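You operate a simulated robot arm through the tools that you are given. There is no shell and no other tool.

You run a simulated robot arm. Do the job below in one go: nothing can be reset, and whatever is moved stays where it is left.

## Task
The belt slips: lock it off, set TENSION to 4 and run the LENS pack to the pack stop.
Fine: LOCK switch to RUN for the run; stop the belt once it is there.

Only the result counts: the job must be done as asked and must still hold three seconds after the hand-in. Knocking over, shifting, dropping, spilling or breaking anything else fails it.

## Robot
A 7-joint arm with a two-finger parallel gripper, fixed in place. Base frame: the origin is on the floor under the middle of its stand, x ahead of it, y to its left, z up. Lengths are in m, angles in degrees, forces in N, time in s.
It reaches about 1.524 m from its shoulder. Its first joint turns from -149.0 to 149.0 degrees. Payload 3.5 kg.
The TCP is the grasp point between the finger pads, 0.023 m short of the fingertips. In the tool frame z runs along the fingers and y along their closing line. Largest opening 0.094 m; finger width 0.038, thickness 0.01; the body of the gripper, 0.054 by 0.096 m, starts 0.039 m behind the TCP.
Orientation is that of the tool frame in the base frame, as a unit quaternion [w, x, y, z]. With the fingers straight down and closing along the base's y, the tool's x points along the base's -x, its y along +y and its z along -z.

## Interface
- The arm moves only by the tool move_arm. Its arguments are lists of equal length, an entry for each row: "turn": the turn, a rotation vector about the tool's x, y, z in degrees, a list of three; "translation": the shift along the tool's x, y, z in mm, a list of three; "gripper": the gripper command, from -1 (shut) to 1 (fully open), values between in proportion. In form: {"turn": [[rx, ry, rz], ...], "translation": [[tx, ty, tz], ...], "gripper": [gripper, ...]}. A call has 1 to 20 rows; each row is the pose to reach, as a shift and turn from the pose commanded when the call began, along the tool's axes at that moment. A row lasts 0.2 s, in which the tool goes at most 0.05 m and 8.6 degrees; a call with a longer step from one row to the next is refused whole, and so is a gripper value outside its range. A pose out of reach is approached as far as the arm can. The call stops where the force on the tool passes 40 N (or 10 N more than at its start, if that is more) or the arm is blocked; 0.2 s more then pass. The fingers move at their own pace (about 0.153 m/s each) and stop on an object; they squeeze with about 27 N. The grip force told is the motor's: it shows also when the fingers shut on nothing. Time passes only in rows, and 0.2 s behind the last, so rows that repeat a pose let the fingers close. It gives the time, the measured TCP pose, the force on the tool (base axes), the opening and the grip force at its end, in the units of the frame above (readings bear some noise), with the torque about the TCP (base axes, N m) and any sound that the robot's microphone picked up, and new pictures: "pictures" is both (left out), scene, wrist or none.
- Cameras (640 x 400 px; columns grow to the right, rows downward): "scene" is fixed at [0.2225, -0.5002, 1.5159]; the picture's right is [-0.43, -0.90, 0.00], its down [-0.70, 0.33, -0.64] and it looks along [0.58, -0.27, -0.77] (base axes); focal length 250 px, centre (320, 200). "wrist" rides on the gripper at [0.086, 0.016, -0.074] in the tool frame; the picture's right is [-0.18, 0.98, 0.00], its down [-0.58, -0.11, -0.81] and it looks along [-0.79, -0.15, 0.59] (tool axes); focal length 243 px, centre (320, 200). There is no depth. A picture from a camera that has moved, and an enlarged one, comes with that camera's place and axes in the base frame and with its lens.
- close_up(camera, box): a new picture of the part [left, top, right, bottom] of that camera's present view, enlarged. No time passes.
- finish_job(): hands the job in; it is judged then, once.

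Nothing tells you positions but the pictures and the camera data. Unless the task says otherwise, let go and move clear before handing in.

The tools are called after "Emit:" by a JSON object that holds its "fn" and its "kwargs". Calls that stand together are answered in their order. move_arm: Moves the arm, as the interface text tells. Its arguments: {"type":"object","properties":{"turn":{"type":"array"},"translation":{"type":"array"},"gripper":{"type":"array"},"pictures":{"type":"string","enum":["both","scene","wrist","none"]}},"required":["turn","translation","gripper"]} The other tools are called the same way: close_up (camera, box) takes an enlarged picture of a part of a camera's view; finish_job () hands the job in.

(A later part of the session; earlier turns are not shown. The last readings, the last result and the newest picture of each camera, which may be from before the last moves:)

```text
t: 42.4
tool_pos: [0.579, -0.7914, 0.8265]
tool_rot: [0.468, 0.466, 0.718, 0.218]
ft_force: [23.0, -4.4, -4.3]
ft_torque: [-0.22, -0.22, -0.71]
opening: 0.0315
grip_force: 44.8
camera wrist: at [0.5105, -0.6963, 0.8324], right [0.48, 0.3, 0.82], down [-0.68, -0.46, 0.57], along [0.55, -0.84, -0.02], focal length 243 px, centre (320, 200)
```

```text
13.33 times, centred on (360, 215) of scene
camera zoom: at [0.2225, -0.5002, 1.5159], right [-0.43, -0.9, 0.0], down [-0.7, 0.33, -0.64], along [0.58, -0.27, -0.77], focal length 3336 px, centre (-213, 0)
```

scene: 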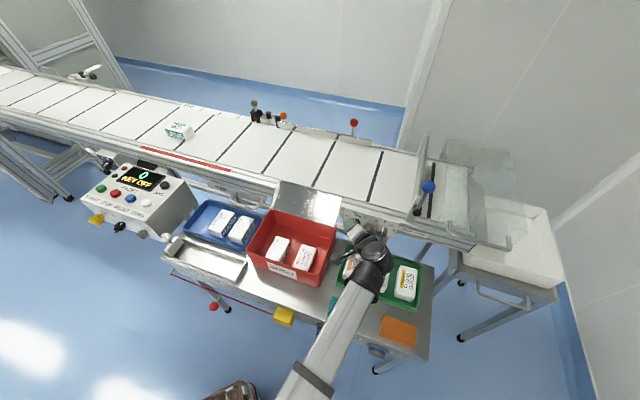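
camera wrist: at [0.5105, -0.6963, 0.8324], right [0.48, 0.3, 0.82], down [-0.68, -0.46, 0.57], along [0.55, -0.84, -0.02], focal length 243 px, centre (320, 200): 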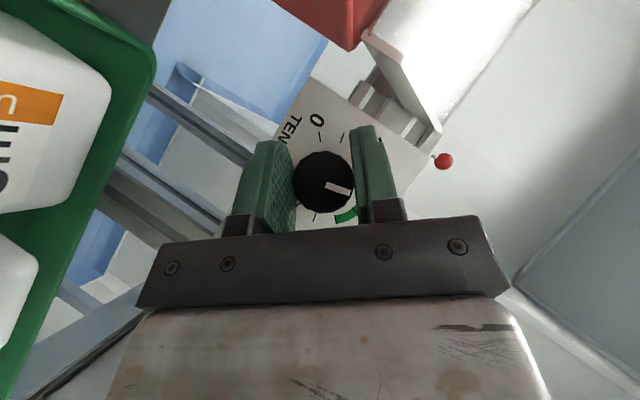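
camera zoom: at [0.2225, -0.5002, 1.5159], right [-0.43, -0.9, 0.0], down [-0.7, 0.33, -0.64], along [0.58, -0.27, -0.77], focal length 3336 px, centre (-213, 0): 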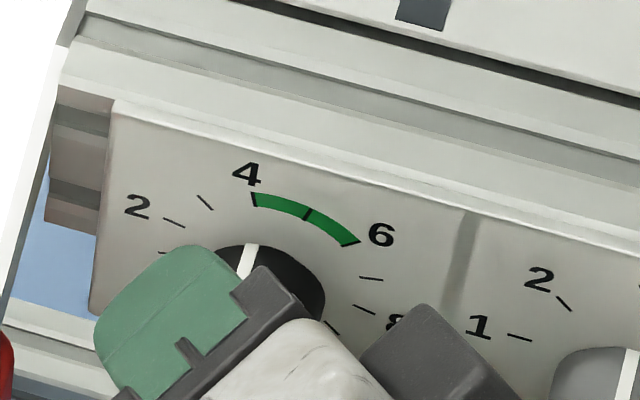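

The pointer now lines up with the 4 tick in the scene view. I'll release, back off along the axis and read it unobstructed.

Emit:
{"fn": "move_arm", "kwargs": {"turn": [[0, 0, 0], [0, 0, 0], [0, 0, 0], [0, 0, 0], [0, 0, 0]], "translation": [[0, 0, 0], [0, 0, 0], [14, 0, -14], [35, 0, -35], [56, 0, -56]], "gripper": [0.2, 0.2, 0.2, 0.2, 0.2]}}

Emit:
{"fn": "close_up", "kwargs": {"camera": "wrist", "box": [270, 90, 390, 190]}}

Emit:
{"fn": "close_up", "kwargs": {"camera": "scene", "box": [340, 200, 380, 230]}}

```text
t: 43.6
tool_pos: [0.5227, -0.7332, 0.8269]
tool_rot: [0.468, 0.467, 0.718, 0.218]
ft_force: [-0.6, 0.3, -1.2]
ft_torque: [0.01, -0.02, 0.01]
opening: 0.0563
grip_force: 0.0
camera wrist: at [0.4539, -0.6402, 0.8335], right [0.48, 0.3, 0.82], down [-0.68, -0.46, 0.57], along [0.55, -0.84, -0.01], focal length 243 px, centre (320, 200)
```

scene: 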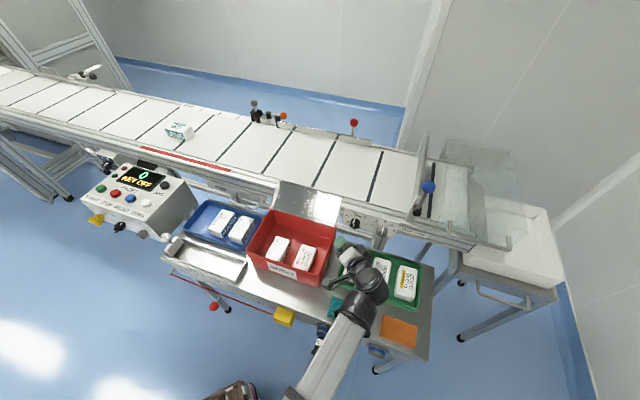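
wrist: 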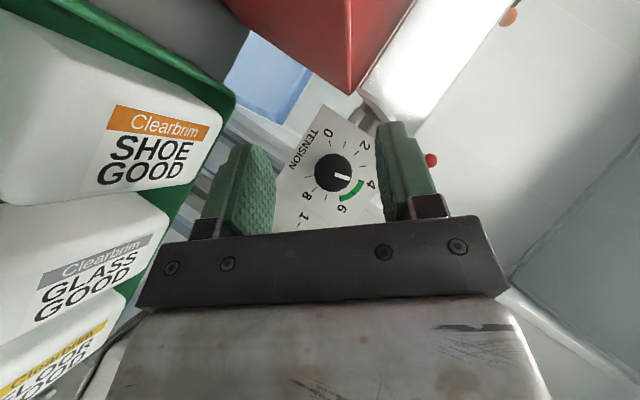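

```text
4.00 times, centred on (330, 140) of wrist
camera zoom: at [0.4539, -0.6402, 0.8335], right [0.48, 0.3, 0.82], down [-0.68, -0.46, 0.57], along [0.55, -0.84, -0.01], focal length 970 px, centre (280, 440)
```

zoom: 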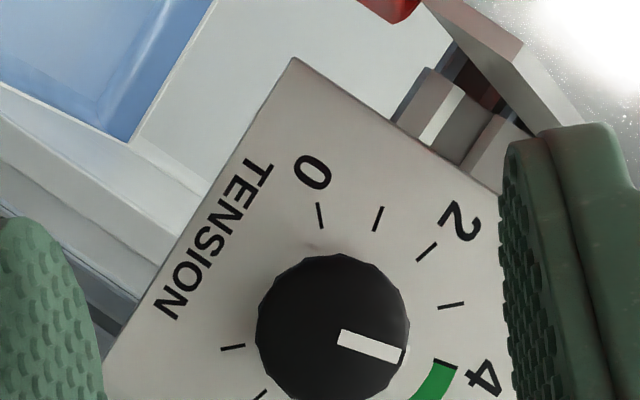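

```text
13.33 times, centred on (360, 215) of scene
camera zoom: at [0.2225, -0.5002, 1.5159], right [-0.43, -0.9, 0.0], down [-0.7, 0.33, -0.64], along [0.58, -0.27, -0.77], focal length 3336 px, centre (-213, 0)
```

zoom: 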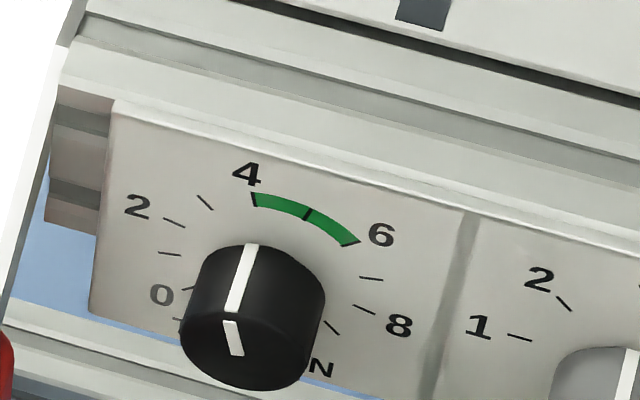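

The pointer looks very near 4, perhaps slightly below. I'll enlarge further to measure it.

Emit:
{"fn": "close_up", "kwargs": {"camera": "wrist", "box": [305, 125, 395, 205]}}

Emit:
{"fn": "close_up", "kwargs": {"camera": "scene", "box": [346, 208, 370, 226]}}

```text
5.00 times, centred on (350, 165) of wrist
camera zoom: at [0.4539, -0.6402, 0.8335], right [0.48, 0.3, 0.82], down [-0.68, -0.46, 0.57], along [0.55, -0.84, -0.01], focal length 1213 px, centre (170, 375)
```

zoom: 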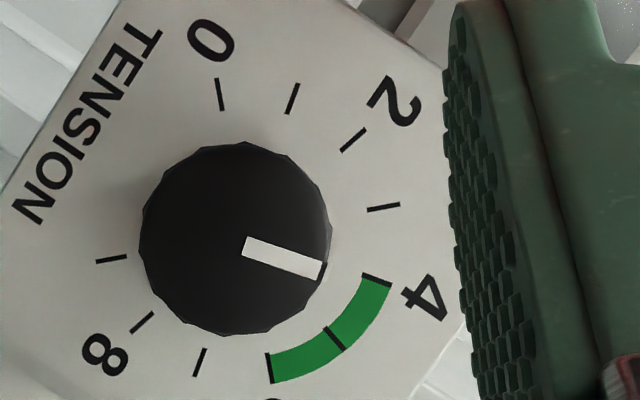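

```text
16.00 times, centred on (358, 217) of scene
camera zoom: at [0.2225, -0.5002, 1.5159], right [-0.43, -0.9, 0.0], down [-0.7, 0.33, -0.64], along [0.58, -0.27, -0.77], focal length 4003 px, centre (-288, -72)
```

zoom: 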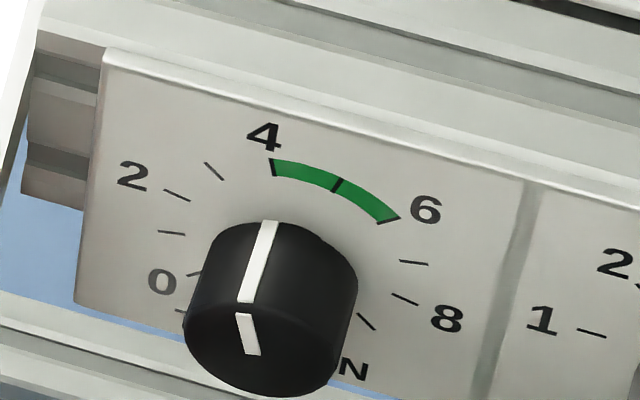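

The dial reads about 3.92. I'll re-grip and nudge it roughly 3° to sit on 4.

Emit:
{"fn": "move_arm", "kwargs": {"turn": [[0, 0, 0], [0, 0, 0], [0, 0, 0], [0, 0, 0], [0, 0, 0], [0, 0, 0]], "translation": [[-21, 0, 21], [-42, 0, 42], [-56, 0, 56], [-56, 0, 56], [-56, 0, 56], [-56, 0, 56]], "gripper": [0.2, 0.2, 0.2, 0.0, -1, -1], "pictures": "none"}}

Emit:
{"fn": "close_up", "kwargs": {"camera": "scene", "box": [346, 208, 370, 226]}}

Emit:
{"fn": "close_up", "kwargs": {"camera": "wrist", "box": [200, 60, 440, 240]}}

```text
t: 45.0
tool_pos: [0.5782, -0.7898, 0.8277]
tool_rot: [0.468, 0.467, 0.718, 0.217]
ft_force: [-10.4, -7.4, -22.8]
ft_torque: [0.13, 0.15, -0.62]
opening: 0.0318
grip_force: 44.4
```

```text
16.00 times, centred on (358, 217) of scene
camera zoom: at [0.2225, -0.5002, 1.5159], right [-0.43, -0.9, 0.0], down [-0.7, 0.33, -0.64], along [0.58, -0.27, -0.77], focal length 4003 px, centre (-288, -72)
```

zoom: 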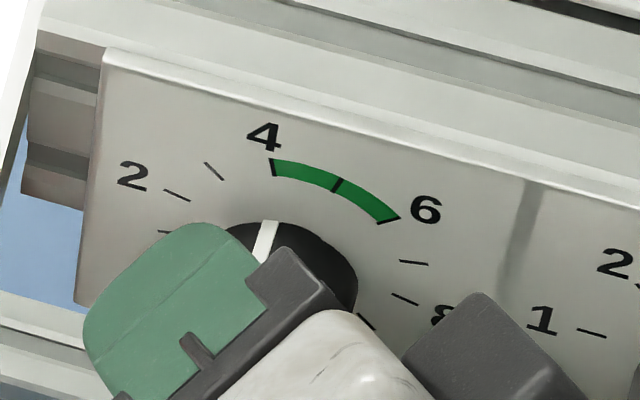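

```text
2.22 times, centred on (320, 150) of wrist
camera zoom: at [0.51, -0.6963, 0.833], right [0.48, 0.3, 0.82], down [-0.68, -0.46, 0.57], along [0.55, -0.84, -0.02], focal length 539 px, centre (320, 311)
```

zoom: 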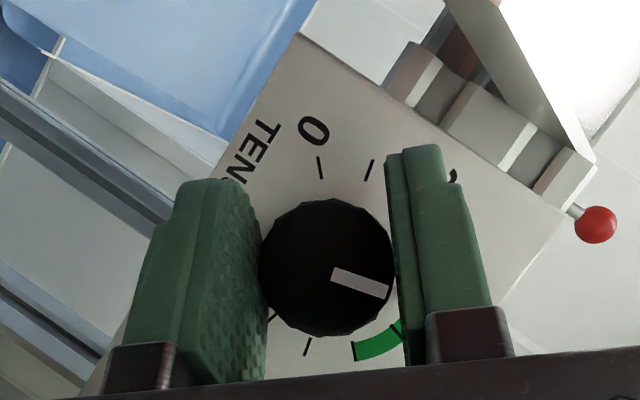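

Gripped again. I'll nudge +3° and relieve a little of the sideways load, then release and re-read.

Emit:
{"fn": "move_arm", "kwargs": {"turn": [[-0.7, 0, 0.7], [-1.4, 0, 1.4], [-2.1, 0, 2.1], [-2.1, 0, 2.1]], "translation": [[0, -0.5, 0], [0, -0.8, 0], [0, -0.8, 0], [0, -0.8, 0]], "gripper": [-1, -1, -1, -1], "pictures": "none"}}

Emit:
{"fn": "move_arm", "kwargs": {"turn": [[0, 0, 0], [0, 0, 0], [0, 0, 0], [0, 0, 0], [0, 0, 0]], "translation": [[0, 0, 0], [0, 0, 0], [14, 0, -14], [35, 0, -35], [56, 0, -56]], "gripper": [0.2, 0.2, 0.2, 0.2, 0.2], "pictures": "wrist"}}

Emit:
{"fn": "close_up", "kwargs": {"camera": "wrist", "box": [305, 125, 395, 205]}}

Emit:
{"fn": "close_up", "kwargs": {"camera": "scene", "box": [346, 208, 370, 226]}}

```text
t: 46.0
tool_pos: [0.5781, -0.7886, 0.8269]
tool_rot: [0.474, 0.471, 0.705, 0.239]
ft_force: [-3.6, -6.1, 3.8]
ft_torque: [0.41, 0.35, 0.26]
opening: 0.0316
grip_force: 45.1
```

```text
t: 47.2
tool_pos: [0.5192, -0.7332, 0.8243]
tool_rot: [0.472, 0.471, 0.705, 0.239]
ft_force: [-0.8, -0.7, -1.3]
ft_torque: [0.01, 0.02, 0.0]
opening: 0.0566
grip_force: 0.1
camera wrist: at [0.4514, -0.6405, 0.8319], right [0.45, 0.27, 0.85], down [-0.7, -0.48, 0.53], along [0.55, -0.83, -0.03], focal length 243 px, centre (320, 200)
```

wrist: 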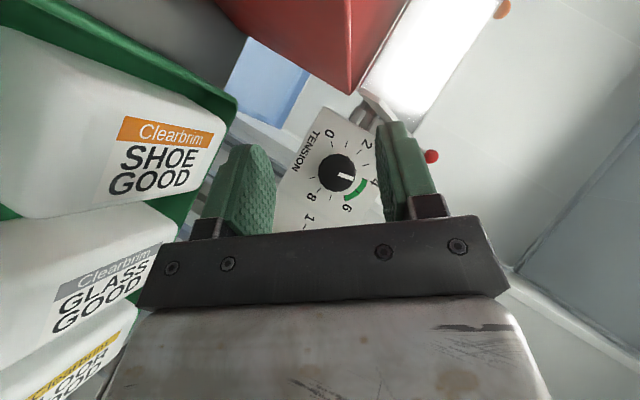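

```text
5.00 times, centred on (350, 165) of wrist
camera zoom: at [0.4514, -0.6405, 0.8319], right [0.45, 0.27, 0.85], down [-0.7, -0.48, 0.53], along [0.55, -0.83, -0.03], focal length 1213 px, centre (170, 375)
```

zoom: 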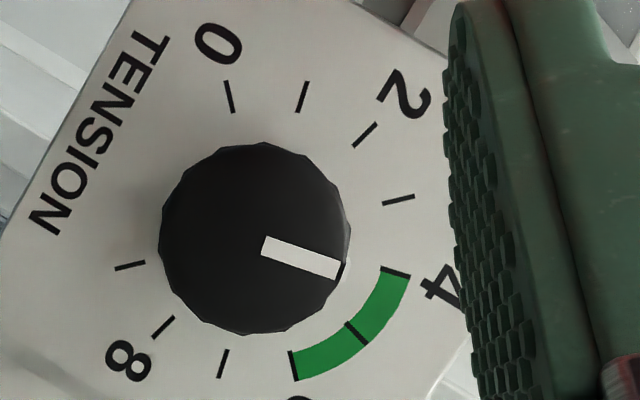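

```text
16.00 times, centred on (358, 217) of scene
camera zoom: at [0.2225, -0.5002, 1.5159], right [-0.43, -0.9, 0.0], down [-0.7, 0.33, -0.64], along [0.58, -0.27, -0.77], focal length 4003 px, centre (-288, -72)
```

zoom: 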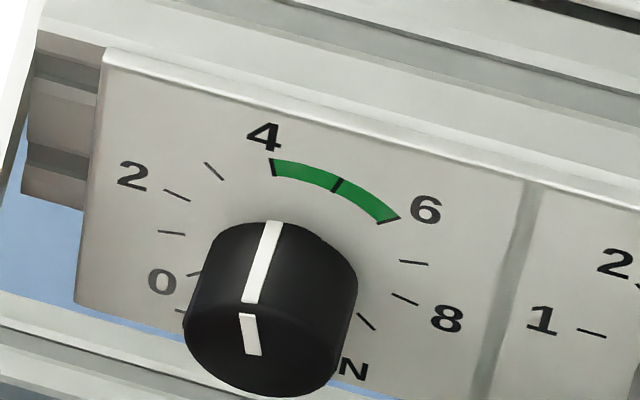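

TENSION now sits on 4 in both views. I'll back away upward, square the hand and head back to the LOCK switch.

Emit:
{"fn": "move_arm", "kwargs": {"turn": [[0, 0, 0], [0, 0, 0], [5.2, 0, -5.2], [10.4, 0, -10.4], [15.6, 0, -15.6], [20.8, 0, -20.8], [26, 0, -26], [31.2, 0, -31.2], [36.4, 0, -36.4]], "translation": [[10, 8, -20], [12, 30, -45], [12.6, 50, -70], [12.6, 78, -100.6], [12.6, 78, -100.6], [12.6, 78, -100.6], [12.6, 78, -100.6], [12.6, 78, -100.6], [12.6, 78, -100.6]], "gripper": [0.2, 0.2, 0.2, 0.2, 0.2, 0.2, 0.2, 0.2, 0.2]}}

Emit:
{"fn": "close_up", "kwargs": {"camera": "wrist", "box": [60, 60, 260, 220]}}

```text
t: 49.2
tool_pos: [0.4642, -0.677, 0.9255]
tool_rot: [0.354, 0.353, 0.853, -0.148]
ft_force: [-0.5, 0.4, -0.5]
ft_torque: [-0.01, -0.04, 0.05]
opening: 0.0565
grip_force: 0.0
camera wrist: at [0.3954, -0.5851, 0.9163], right [0.79, 0.6, 0.13], down [-0.19, 0.04, 0.98], along [0.59, -0.8, 0.15], focal length 243 px, centre (320, 200)
```

scene: 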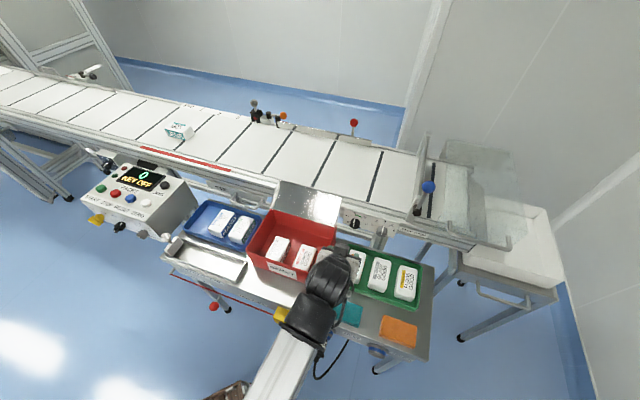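
wrist: 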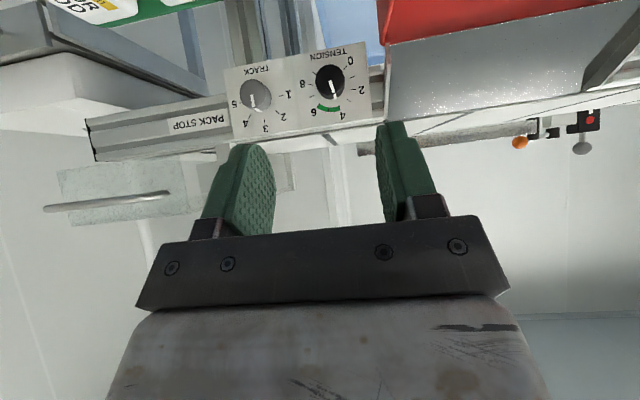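

```text
2.50 times, centred on (160, 140) of wrist
camera zoom: at [0.3954, -0.5851, 0.9163], right [0.79, 0.6, 0.13], down [-0.19, 0.04, 0.98], along [0.59, -0.8, 0.15], focal length 606 px, centre (720, 350)
```

zoom: 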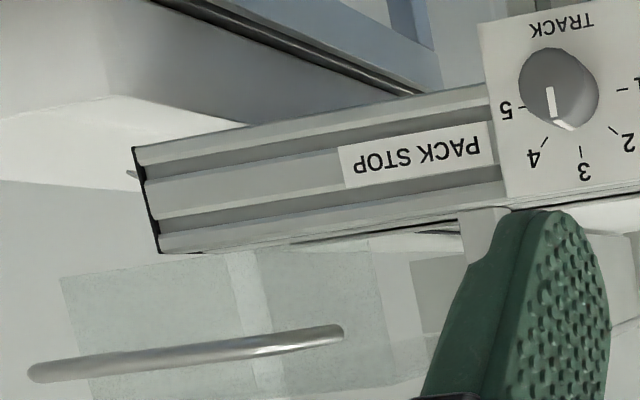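

The way back at this height is clear. I'll carry the hand upstream to the control box.

Emit:
{"fn": "move_arm", "kwargs": {"turn": [[0, 0, 0], [0, 0, 0], [0, 0, 0], [0, 0, 0], [0, 0, 0], [0, 0, 0], [0, 0, 0], [0, 0, 0], [0, 0, 0], [0, 0, 0], [0, 0, 0], [0, 0, 0], [0, 0, 0], [0, 0, 0], [0, 0, 0], [0, 0, 0], [0, 0, 0], [0, 0, 0], [0, 0, 0], [0, 0, 0]], "translation": [[-2.8, 44, -18.4], [-5.7, 88, -36.8], [-8.5, 132, -55.1], [-11.3, 176, -73.5], [-14.1, 220, -91.9], [-6.4, 264, -99.7], [1.4, 308, -107.5], [9.2, 352, -115.2], [17, 396, -123], [24.7, 440, -130.8], [32.5, 484, -138.6], [40.3, 528, -146.3], [48.1, 572, -154.1], [55.9, 616, -161.9], [63.6, 660, -169.7], [71.4, 704, -177.5], [79.2, 748, -185.2], [87, 792, -193], [94.7, 836, -200.8], [102.5, 880, -208.6]], "gripper": [0.2, 0.2, 0.2, 0.2, 0.2, 0.2, 0.2, 0.2, 0.2, 0.2, 0.2, 0.2, 0.2, 0.2, 0.2, 0.2, 0.2, 0.2, 0.2, 0.2]}}

Emit:
{"fn": "close_up", "kwargs": {"camera": "wrist", "box": [0, 150, 120, 260]}}

Emit:
{"fn": "close_up", "kwargs": {"camera": "scene", "box": [340, 200, 400, 240]}}

```text
t: 53.4
tool_pos: [0.9298, 0.0996, 1.001]
tool_rot: [0.355, 0.353, 0.853, -0.146]
ft_force: [0.5, 0.0, -0.2]
ft_torque: [-0.01, 0.0, 0.05]
opening: 0.0563
grip_force: 0.0
camera wrist: at [0.861, 0.1925, 0.9912], right [0.79, 0.6, 0.13], down [-0.19, 0.04, 0.98], along [0.59, -0.8, 0.15], focal length 243 px, centre (320, 200)
```

scene: 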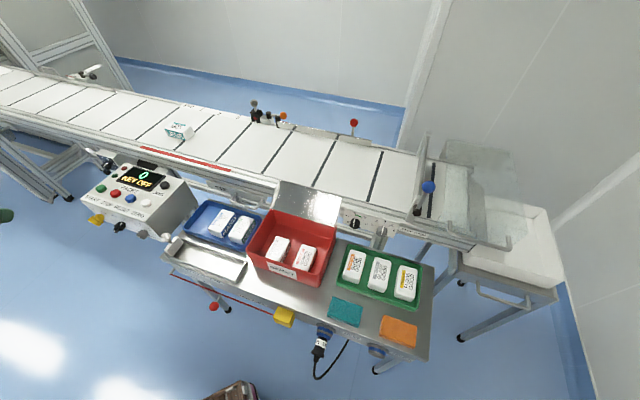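
wrist: 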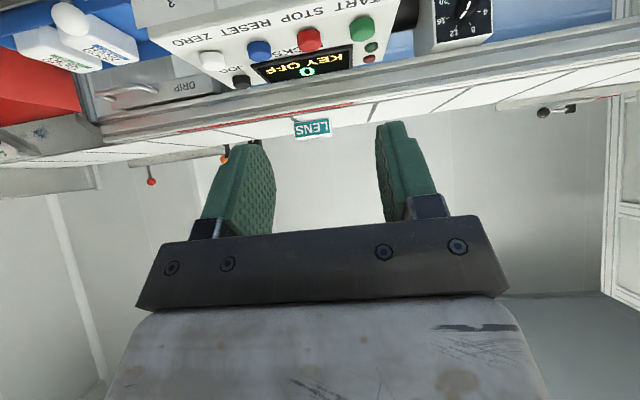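

```text
3.64 times, centred on (60, 205) of wrist
camera zoom: at [0.861, 0.1925, 0.9912], right [0.79, 0.6, 0.13], down [-0.19, 0.04, 0.98], along [0.59, -0.8, 0.15], focal length 882 px, centre (1266, 182)
```

zoom: 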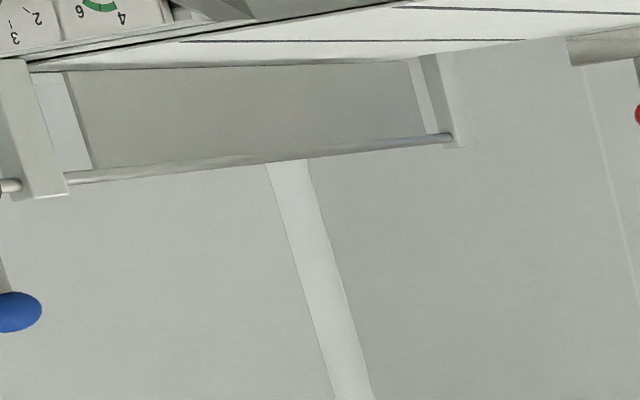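

```text
10.00 times, centred on (370, 220) of scene
camera zoom: at [0.2225, -0.5002, 1.5159], right [-0.43, -0.9, 0.0], down [-0.7, 0.33, -0.64], along [0.58, -0.27, -0.77], focal length 2502 px, centre (-180, 0)
```

zoom: 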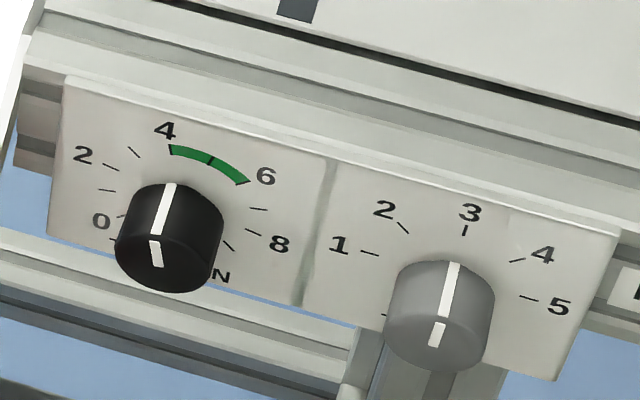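

The pack stop plate hangs down to the belt, so the stop is closed, and TENSION stays on 4 with TRACK at 3. Next I'll return to the yellow switch in the same pose in which I left it.

Emit:
{"fn": "move_arm", "kwargs": {"turn": [[0, -7.5, 0], [0, -15, 0], [0, -22.5, 0], [0, -30, 0], [0, -37.5, 0], [0, -45, 0], [0, -45, 0]], "translation": [[30, 7, 29], [60, 14, 58], [90, 21, 87], [120, 28, 116], [150, 35, 145], [180, 41.5, 172], [183.8, 41.5, 175.3]], "gripper": [0.2, 0.2, 0.2, 0.2, 0.2, 0.2, 0.2], "pictures": "none"}}

Emit:
{"fn": "move_arm", "kwargs": {"turn": [[0, 0, -7.5], [0, 0, -15], [0, 0, -22.5], [0, 0, -30], [0, 0, -37.5], [0, 0, -45], [0, 0, -45]], "translation": [[0, 0, 0], [0, 0, 0], [0, 0, 0], [0, 0, 0], [0, 0, 0], [0, 0, 0], [0, 0, 0]], "gripper": [0.2, 0.2, 0.2, 0.2, 0.2, 0.2, 0.2]}}

Emit:
{"fn": "close_up", "kwargs": {"camera": "wrist", "box": [270, 0, 390, 100]}}

```text
t: 55.0
tool_pos: [0.9566, 0.1344, 0.7458]
tool_rot: [0.655, 0.269, 0.652, -0.27]
ft_force: [0.3, 0.0, 0.7]
ft_torque: [0.04, -0.02, 0.0]
opening: 0.0565
grip_force: 0.1
```

```text
t: 56.6
tool_pos: [0.9565, 0.1353, 0.7472]
tool_rot: [0.501, 0.0, 0.706, -0.501]
ft_force: [0.1, 0.0, 0.4]
ft_torque: [0.03, 0.04, -0.03]
opening: 0.0564
grip_force: 0.0
camera wrist: at [0.8684, 0.1525, 0.673], right [0.58, 0.58, -0.57], down [-0.34, 0.81, 0.49], along [0.74, -0.09, 0.67], focal length 243 px, centre (320, 200)
```

scene: 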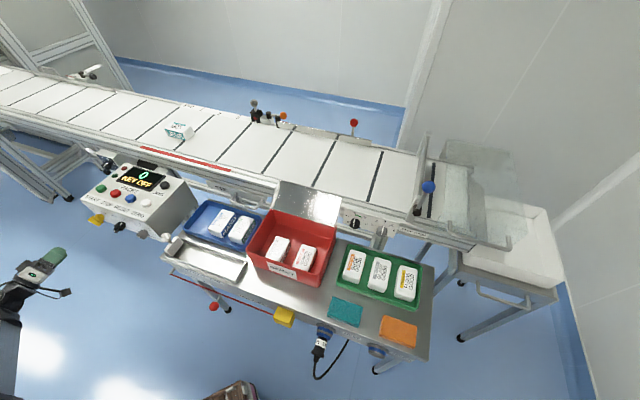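
wrist: 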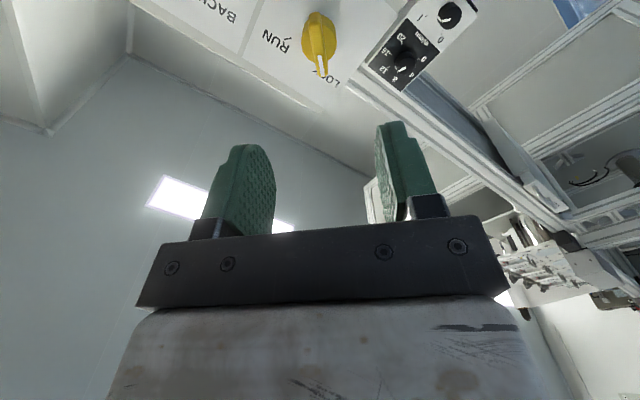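

```text
4.00 times, centred on (330, 50) of wrist
camera zoom: at [0.8684, 0.1525, 0.673], right [0.58, 0.58, -0.57], down [-0.34, 0.81, 0.49], along [0.74, -0.09, 0.67], focal length 970 px, centre (280, 800)
```

zoom: 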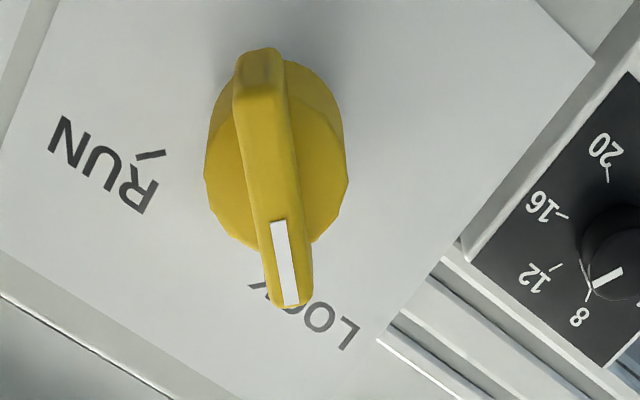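

The bar is centred to about 1 mm. I'll advance, grip and turn it 90° clockwise to RUN.

Emit:
{"fn": "move_arm", "kwargs": {"turn": [[0, 0, 1], [0, 0, 2], [0, 0, 2], [0, 0, 2], [0, 0, 2], [0, 0, 2], [0, 0, 2], [0, 0, 2]], "translation": [[0, -1.3, 40], [0, -1.3, 80], [0, -1.3, 110], [0, -1.3, 125], [0, -1.3, 133], [0, -1.3, 133], [0, -1.3, 133], [0, -1.3, 133]], "gripper": [0.2, 0.2, 0.2, 0.2, 0.2, -0.1, -1, -1]}}

Emit:
{"fn": "close_up", "kwargs": {"camera": "wrist", "box": [220, 60, 440, 240]}}

```text
t: 58.4
tool_pos: [1.049, 0.0382, 0.7458]
tool_rot: [0.51, 0.011, 0.706, -0.49]
ft_force: [8.5, 3.3, -9.5]
ft_torque: [-0.17, -0.16, 0.4]
opening: 0.0294
grip_force: 45.4
camera wrist: at [0.9635, 0.0588, 0.6708], right [0.6, 0.6, -0.54], down [-0.35, 0.79, 0.5], along [0.72, -0.11, 0.68], focal length 243 px, centre (320, 200)
```

scene: 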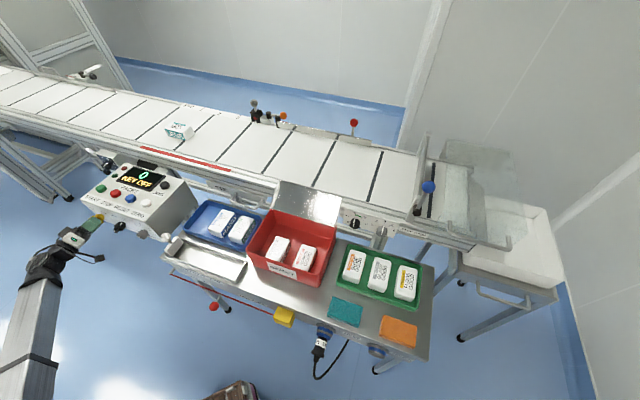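
wrist: 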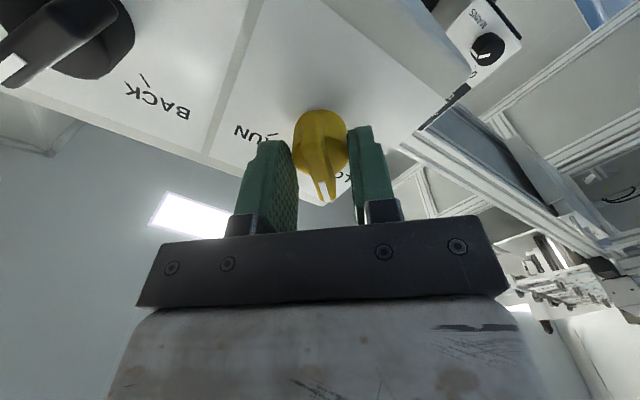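

```text
2.22 times, centred on (330, 150) of wrist
camera zoom: at [0.9635, 0.0588, 0.6708], right [0.6, 0.6, -0.54], down [-0.35, 0.79, 0.5], along [0.72, -0.11, 0.68], focal length 539 px, centre (298, 311)
```

zoom: 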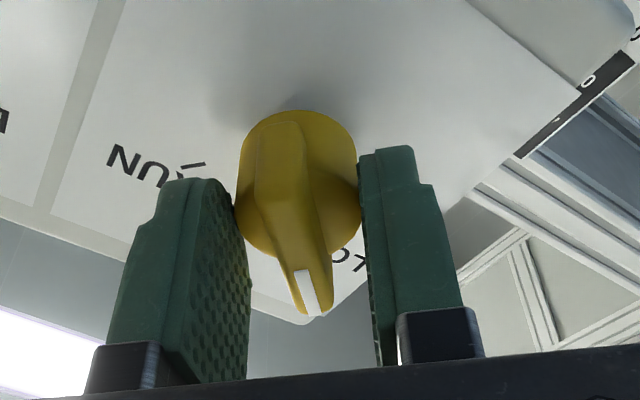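

Gripped firmly. I'll turn clockwise towards RUN.

Emit:
{"fn": "move_arm", "kwargs": {"turn": [[0, 0, 7.5], [0, 0, 15], [0, 0, 22.5], [0, 0, 30], [0, 0, 37.5], [0, 0, 45], [0, 0, 52.5], [0, 0, 60], [0, 0, 67.5], [0, 0, 75], [0, 0, 82.5], [0, 0, 88], [0, 0, 91]], "translation": [[0, 0, 0], [0, 0, 0], [0, 0, 0], [0, 0, 0], [0, 0, 0], [0, 0, 0], [0, 0, 0], [0, 0, 0], [0, 0, 0], [0, 0, 0], [0, 0, 0], [0, 0, 0], [0, 0, 0]], "gripper": [-1, -1, -1, -1, -1, -1, -1, -1, -1, -1, -1, -1, -1]}}

Emit:
{"fn": "close_up", "kwargs": {"camera": "wrist", "box": [220, 60, 440, 240]}}

Emit:
{"fn": "close_up", "kwargs": {"camera": "scene", "box": [60, 150, 180, 250]}}

```text
t: 61.2
tool_pos: [1.051, 0.0395, 0.7455]
tool_rot: [0.708, 0.51, 0.487, 0.021]
ft_force: [29.5, 3.4, -2.3]
ft_torque: [-0.27, 0.2, 0.35]
opening: 0.0296
grip_force: 45.1
camera wrist: at [1.0505, 0.1466, 0.6994], right [0.37, 0.37, 0.85], down [-0.93, 0.21, 0.31], along [-0.07, -0.9, 0.42], focal length 243 px, centre (320, 200)
```

scene: 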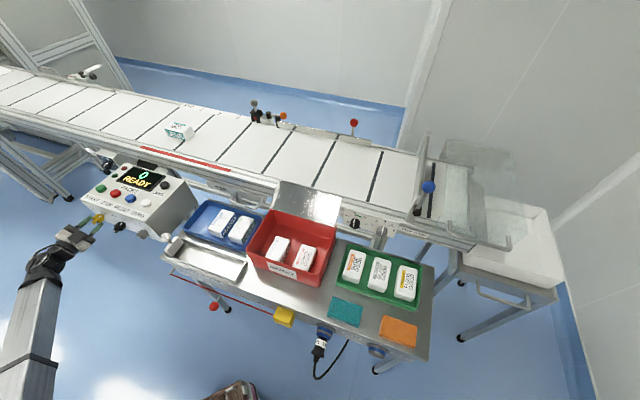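
wrist: 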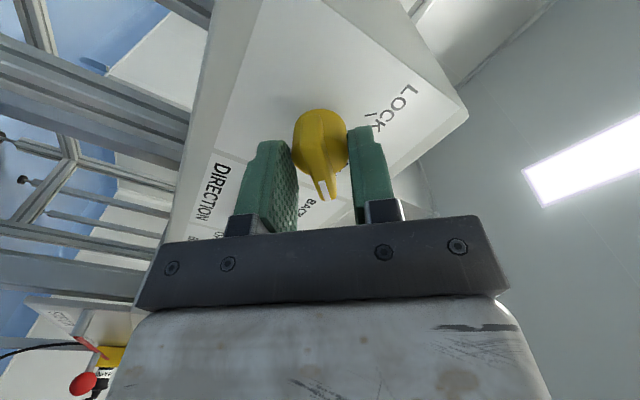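

```text
2.22 times, centred on (330, 150) of wrist
camera zoom: at [1.0505, 0.1466, 0.6994], right [0.37, 0.37, 0.85], down [-0.93, 0.21, 0.31], along [-0.07, -0.9, 0.42], focal length 539 px, centre (298, 311)
```

zoom: 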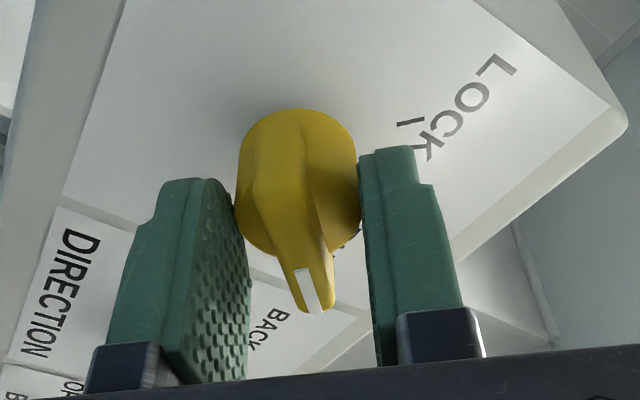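

```text
4.00 times, centred on (120, 200) of scene
camera zoom: at [0.2225, -0.5002, 1.5159], right [-0.43, -0.9, 0.0], down [-0.7, 0.33, -0.64], along [0.58, -0.27, -0.77], focal length 1001 px, centre (1120, 200)
```

zoom: 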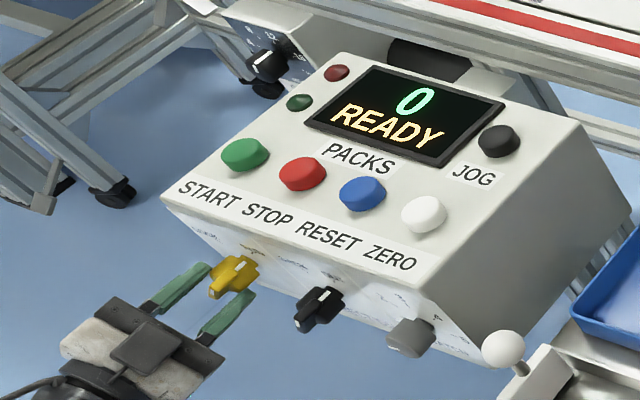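

The display reads READY again. I'll release, back off and confirm that the switch sits on RUN.

Emit:
{"fn": "move_arm", "kwargs": {"turn": [[0, 0, 0], [0, 0, 0], [0, 0, 0], [0, 0, 0], [0, 0, 0], [0, 0, 0], [0, 0, 0]], "translation": [[0, 0, 0], [0, 0, 0], [0, 0, -25], [0, 0, -60], [0, 0, -100], [0, 0, -140], [0, 0, -160]], "gripper": [0.2, 0.2, 0.2, 0.2, 0.2, 0.2, 0.2]}}

Emit:
{"fn": "close_up", "kwargs": {"camera": "scene", "box": [80, 200, 128, 230]}}

Emit:
{"fn": "close_up", "kwargs": {"camera": "scene", "box": [80, 155, 180, 225]}}

```text
t: 62.8
tool_pos: [0.9326, 0.1526, 0.7461]
tool_rot: [0.708, 0.512, 0.486, 0.019]
ft_force: [-0.2, 0.0, -0.1]
ft_torque: [0.0, 0.02, -0.02]
opening: 0.0562
grip_force: 0.1
camera wrist: at [0.9332, 0.2587, 0.6997], right [0.37, 0.37, 0.85], down [-0.93, 0.21, 0.31], along [-0.07, -0.9, 0.42], focal length 243 px, centre (320, 200)
```

scene: 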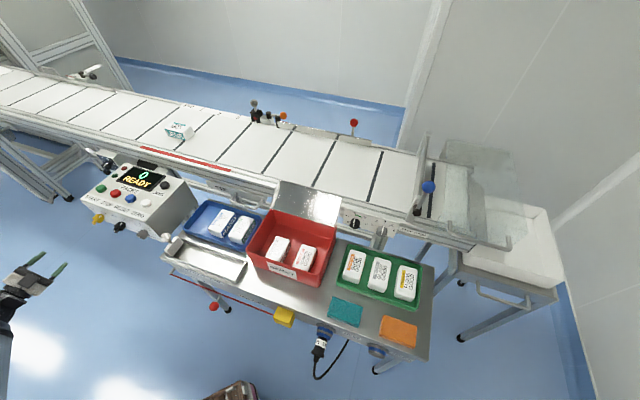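
wrist: 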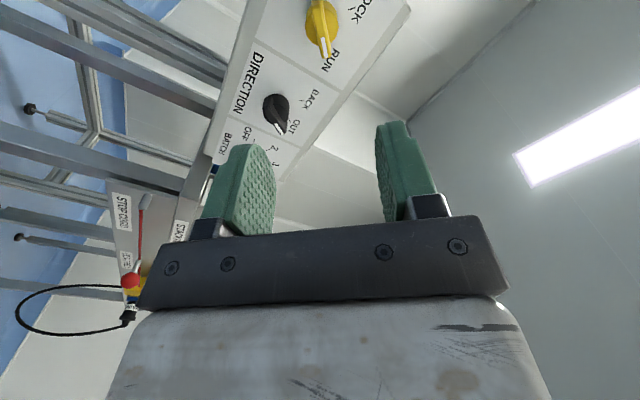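

```text
13.33 times, centred on (104, 215) of scene
camera zoom: at [0.2225, -0.5002, 1.5159], right [-0.43, -0.9, 0.0], down [-0.7, 0.33, -0.64], along [0.58, -0.27, -0.77], focal length 3336 px, centre (3200, 0)
```

zoom: 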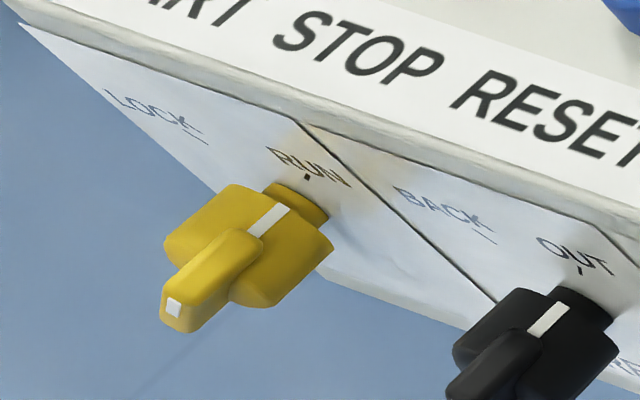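

```text
5.71 times, centred on (130, 190) of scene
camera zoom: at [0.2225, -0.5002, 1.5159], right [-0.43, -0.9, 0.0], down [-0.7, 0.33, -0.64], along [0.58, -0.27, -0.77], focal length 1430 px, centre (1406, 257)
```

zoom: 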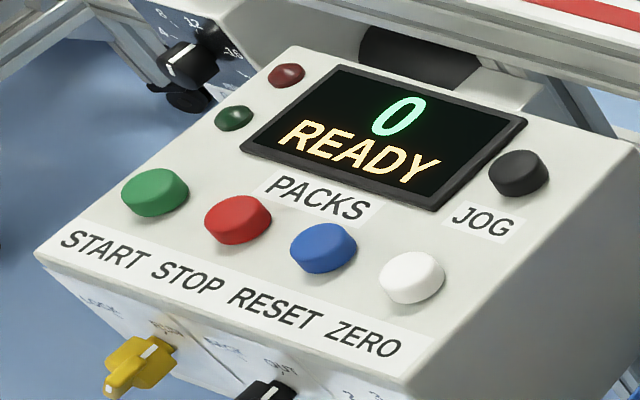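

LOCK is on RUN and the display says READY. START is near (1.125, -0.038, 0.839) with STOP about 71 mm downstream. I'll raise the hand, point the fingers down and hover over START with them closed.

Emit:
{"fn": "move_arm", "kwargs": {"turn": [[0, 0, -7], [0, 0, -14], [0, 0, -21], [0, 0, -28], [0, 0, -35], [0, 0, -42], [0, 0, -48]], "translation": [[-22, 24, -5], [-44, 49, -10], [-66, 73, -15], [-88, 98, -20], [-110, 122, -20], [-132, 147, -20], [-154, 171, -20]], "gripper": [-1, -1, -1, -1, -1, -1, -1], "pictures": "none"}}

Emit:
{"fn": "move_arm", "kwargs": {"turn": [[0, 8.2, 0], [0, 16.4, 0], [0, 24.6, 0], [0, 32.8, 0], [0, 41, 0], [0, 49.2, 0], [0, 57.4, 0], [0, 65.6, 0], [0, 73.8, 0], [0, 82, 0], [0, 90, 0], [0, 90, 0]], "translation": [[0, 0, 20], [0, 0, 45], [0, 0, 70], [0, 0, 100], [0, 0, 130], [0, 0, 160], [0, 0, 190], [0, 0, 220], [0, 0, 250], [0, 0, 270], [0, 0, 290], [0, 0, 290]], "gripper": [-1, -1, -1, -1, -1, -1, -1, -1, -1, -1, -1, -1]}}

Emit:
{"fn": "close_up", "kwargs": {"camera": "scene", "box": [50, 110, 190, 220]}}

```text
t: 64.4
tool_pos: [0.9211, 0.1662, 0.9774]
tool_rot: [0.654, 0.269, 0.653, -0.271]
ft_force: [-0.5, -1.0, 0.8]
ft_torque: [0.0, 0.01, -0.02]
opening: 0.0
grip_force: 27.0
```

```text
t: 67.0
tool_pos: [1.127, -0.0392, 0.9766]
tool_rot: [0.0, 0.382, 0.924, 0.0]
ft_force: [0.0, 0.1, -0.6]
ft_torque: [0.01, 0.01, 0.0]
opening: 0.0001
grip_force: 27.3
camera wrist: at [1.0776, 0.035, 1.0508], right [0.82, 0.57, 0.0], down [0.33, -0.49, 0.81], along [0.46, -0.66, -0.59], focal length 243 px, centre (320, 200)
```

scene: 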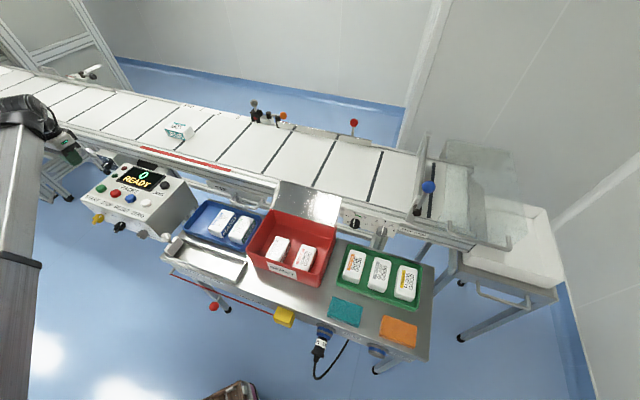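
wrist: 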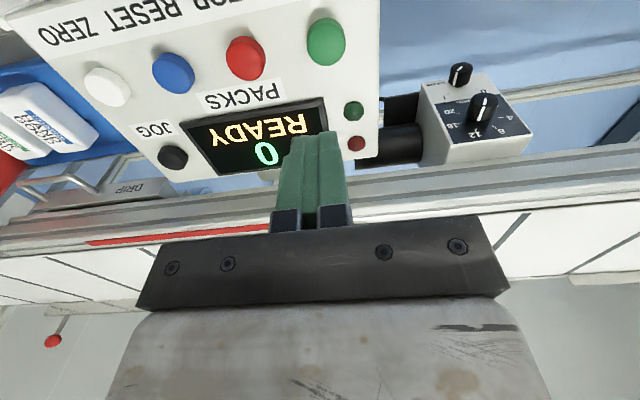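

```text
3.64 times, centred on (120, 165) of scene
camera zoom: at [0.2225, -0.5002, 1.5159], right [-0.43, -0.9, 0.0], down [-0.7, 0.33, -0.64], along [0.58, -0.27, -0.77], focal length 910 px, centre (1047, 327)
```

zoom: 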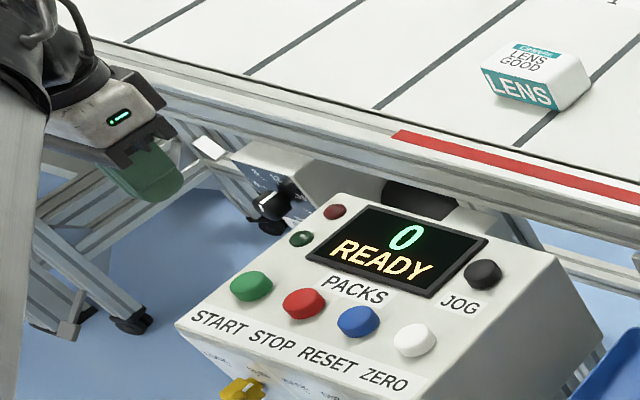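

START sits 7 mm nearer and 6 mm upstream of the fingertips, and STOP is 67 mm downstream of START. I'll shift over START and come down to about 25 mm above it.

Emit:
{"fn": "move_arm", "kwargs": {"turn": [[0, 0, 0], [0, 0, 0], [0, 0, 0]], "translation": [[6, 5.7, 30], [6, 5.7, 65], [6, 5.7, 90]], "gripper": [-1, -1, -1]}}

Emit:
{"fn": "close_up", "kwargs": {"camera": "scene", "box": [60, 130, 180, 220]}}

Emit:
{"fn": "close_up", "kwargs": {"camera": "wrist", "box": [200, 40, 440, 230]}}

```text
t: 67.8
tool_pos: [1.1269, -0.0273, 0.8876]
tool_rot: [0.002, 0.381, 0.924, -0.001]
ft_force: [0.1, -0.1, 0.5]
ft_torque: [0.03, 0.04, -0.01]
opening: 0.0
grip_force: 26.7
camera wrist: at [1.0776, 0.0467, 0.9613], right [0.82, 0.57, 0.0], down [0.33, -0.49, 0.81], along [0.46, -0.67, -0.59], focal length 243 px, centre (320, 200)
```

scene: 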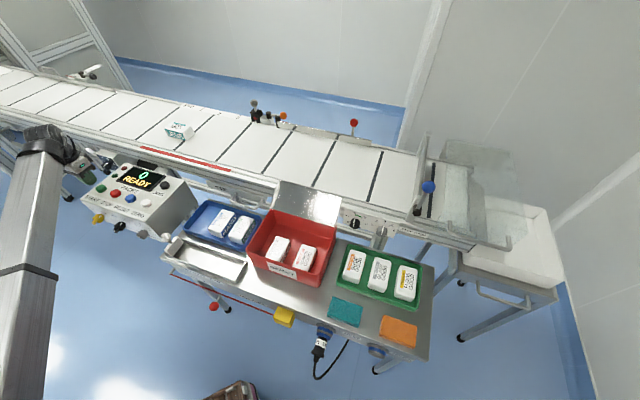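
wrist: 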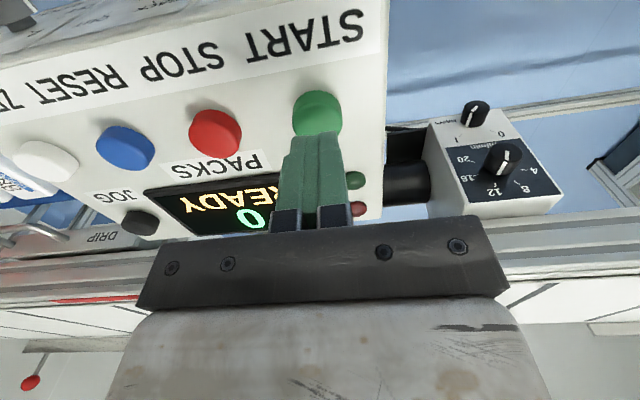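

```text
4.44 times, centred on (120, 175) of scene
camera zoom: at [0.2225, -0.5002, 1.5159], right [-0.43, -0.9, 0.0], down [-0.7, 0.33, -0.64], along [0.58, -0.27, -0.77], focal length 1112 px, centre (1209, 311)
```

zoom: 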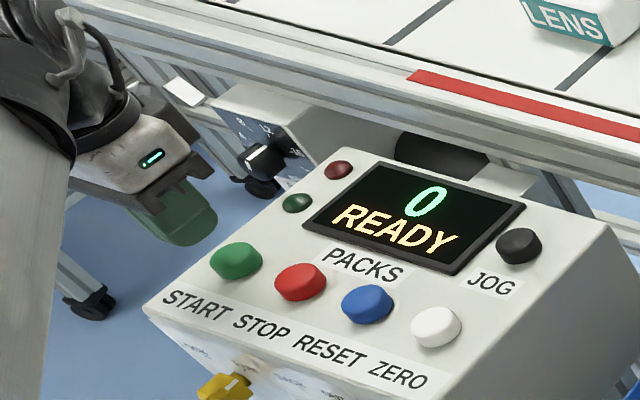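

```text
2.11 times, centred on (320, 135) of wrist
camera zoom: at [1.0776, 0.0467, 0.9613], right [0.82, 0.57, 0.0], down [0.33, -0.49, 0.81], along [0.46, -0.67, -0.59], focal length 511 px, centre (320, 337)
```

zoom: 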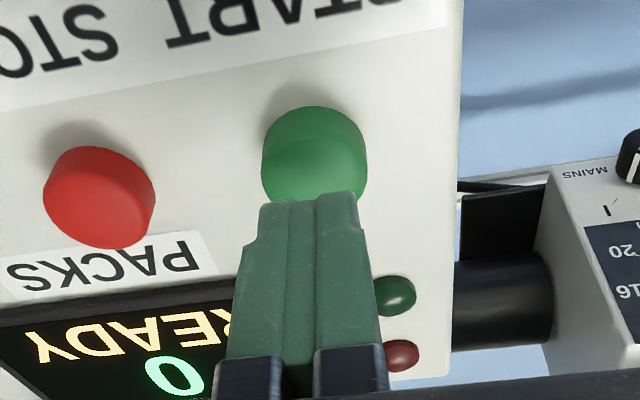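

The fingertips are over START to within about 3 mm. I'll press it, lift, and move straight to a hover over STOP in the same call.

Emit:
{"fn": "move_arm", "kwargs": {"turn": [[0, 0, 0], [0, 0, 0], [0, 0, 0], [0, 0, 0], [0, 0, 0], [0, 0, 0], [0, 0, 0], [0, 0, 0], [0, 0, 0]], "translation": [[-2, 0, 15], [-2, 0, 25], [-2, 0, 30], [-2, 0, 34], [-2, 0, 37], [-2, 0, 20], [-2, 0, 5], [-2, -35, 5], [-2, -67, 5]], "gripper": [-1, -1, -1, -1, -1, -1, -1, -1, -1]}}

Emit:
{"fn": "close_up", "kwargs": {"camera": "scene", "box": [60, 100, 220, 220]}}

```text
t: 69.8
tool_pos: [1.0804, -0.0768, 0.8832]
tool_rot: [0.001, 0.382, 0.924, -0.001]
ft_force: [0.5, -0.4, 0.8]
ft_torque: [0.0, 0.04, -0.01]
opening: 0.0
grip_force: 27.1
heard: click
camera wrist: at [1.0312, -0.0025, 0.9571], right [0.82, 0.57, 0.0], down [0.33, -0.49, 0.81], along [0.46, -0.67, -0.59], focal length 243 px, centre (320, 200)
```

scene: 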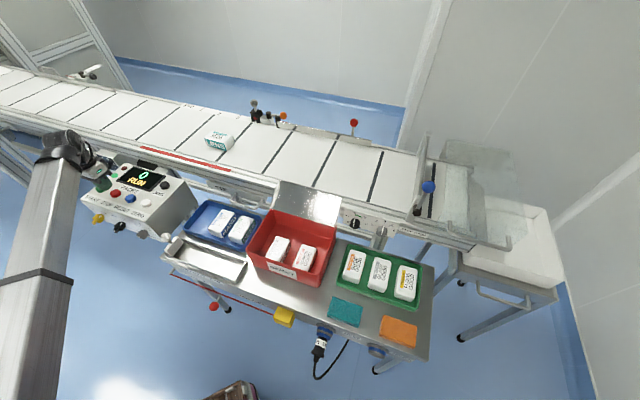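
wrist: 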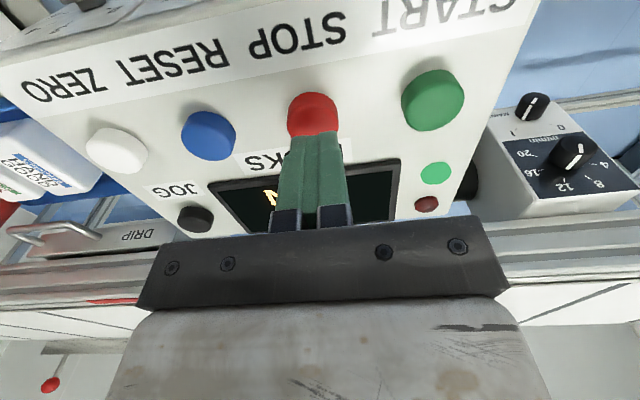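

```text
3.33 times, centred on (140, 160) of scene
camera zoom: at [0.2225, -0.5002, 1.5159], right [-0.43, -0.9, 0.0], down [-0.7, 0.33, -0.64], along [0.58, -0.27, -0.77], focal length 834 px, centre (920, 333)
```

zoom: 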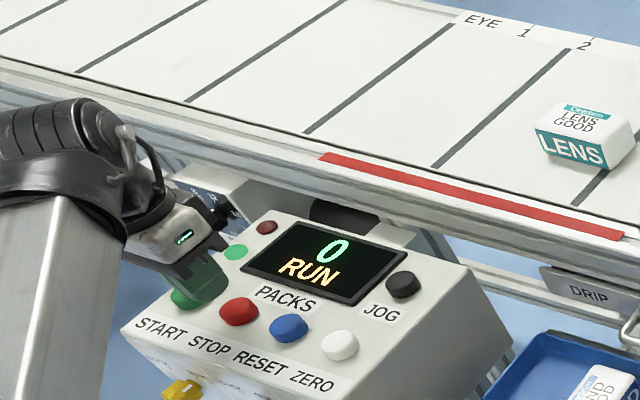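

The belt is running (display RUN) and the LENS pack is moving. The fingers hover over STOP, and I'll watch the pack.

Emit:
{"fn": "move_arm", "kwargs": {"turn": [[0, 0, 0], [0, 0, 0], [0, 0, 0], [0, 0, 0], [0, 0, 0], [0, 0, 0]], "translation": [[0, 0, 2], [0, 0, 4], [0, 0, 6], [0, 0, 8], [0, 0, 8], [0, 0, 8]], "gripper": [-1, -1, -1, -1, -1, -1], "pictures": "both"}}

```text
t: 71.2
tool_pos: [1.0806, -0.0788, 0.8742]
tool_rot: [0.0, 0.382, 0.924, 0.0]
ft_force: [1.0, -0.4, 0.5]
ft_torque: [-0.04, -0.01, 0.02]
opening: 0.0
grip_force: 27.2
camera wrist: at [1.0305, -0.0044, 0.9484], right [0.82, 0.57, 0.0], down [0.33, -0.49, 0.81], along [0.46, -0.67, -0.59], focal length 243 px, centre (320, 200)
```

scene: 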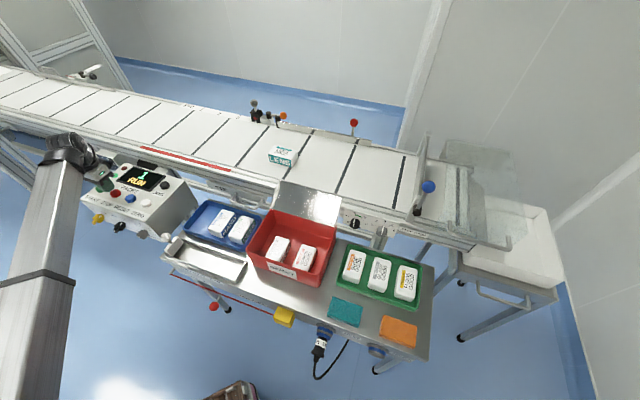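
wrist: 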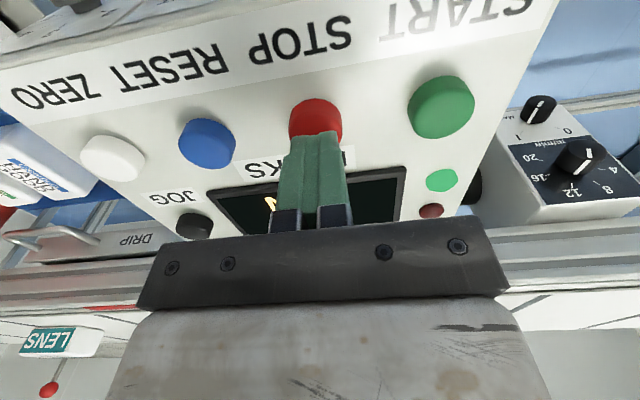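

The pack is halfway there and the counter shows 1. I'll keep waiting in short steps.

Emit:
{"fn": "move_arm", "kwargs": {"turn": [[0, 0, 0], [0, 0, 0], [0, 0, 0], [0, 0, 0], [0, 0, 0], [0, 0, 0]], "translation": [[0, 0, 0], [0, 0, 0], [0, 0, 0], [0, 0, 0], [0, 0, 0], [0, 0, 0]], "gripper": [-1, -1, -1, -1, -1, -1], "pictures": "scene"}}

```text
t: 72.6
tool_pos: [1.0802, -0.0789, 0.8745]
tool_rot: [0.001, 0.382, 0.924, 0.0]
ft_force: [0.4, 0.2, 0.2]
ft_torque: [-0.01, -0.01, 0.02]
opening: 0.0004
grip_force: 27.1
```

scene: 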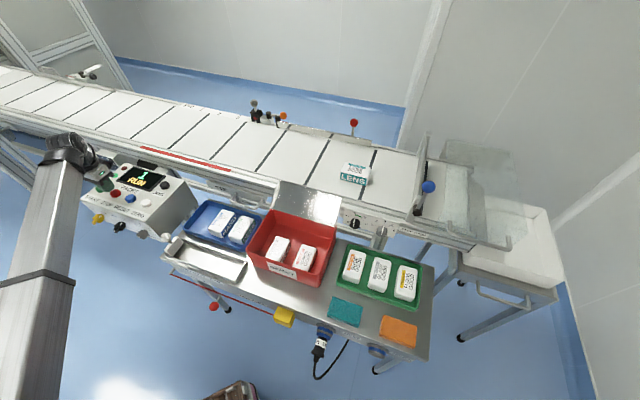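

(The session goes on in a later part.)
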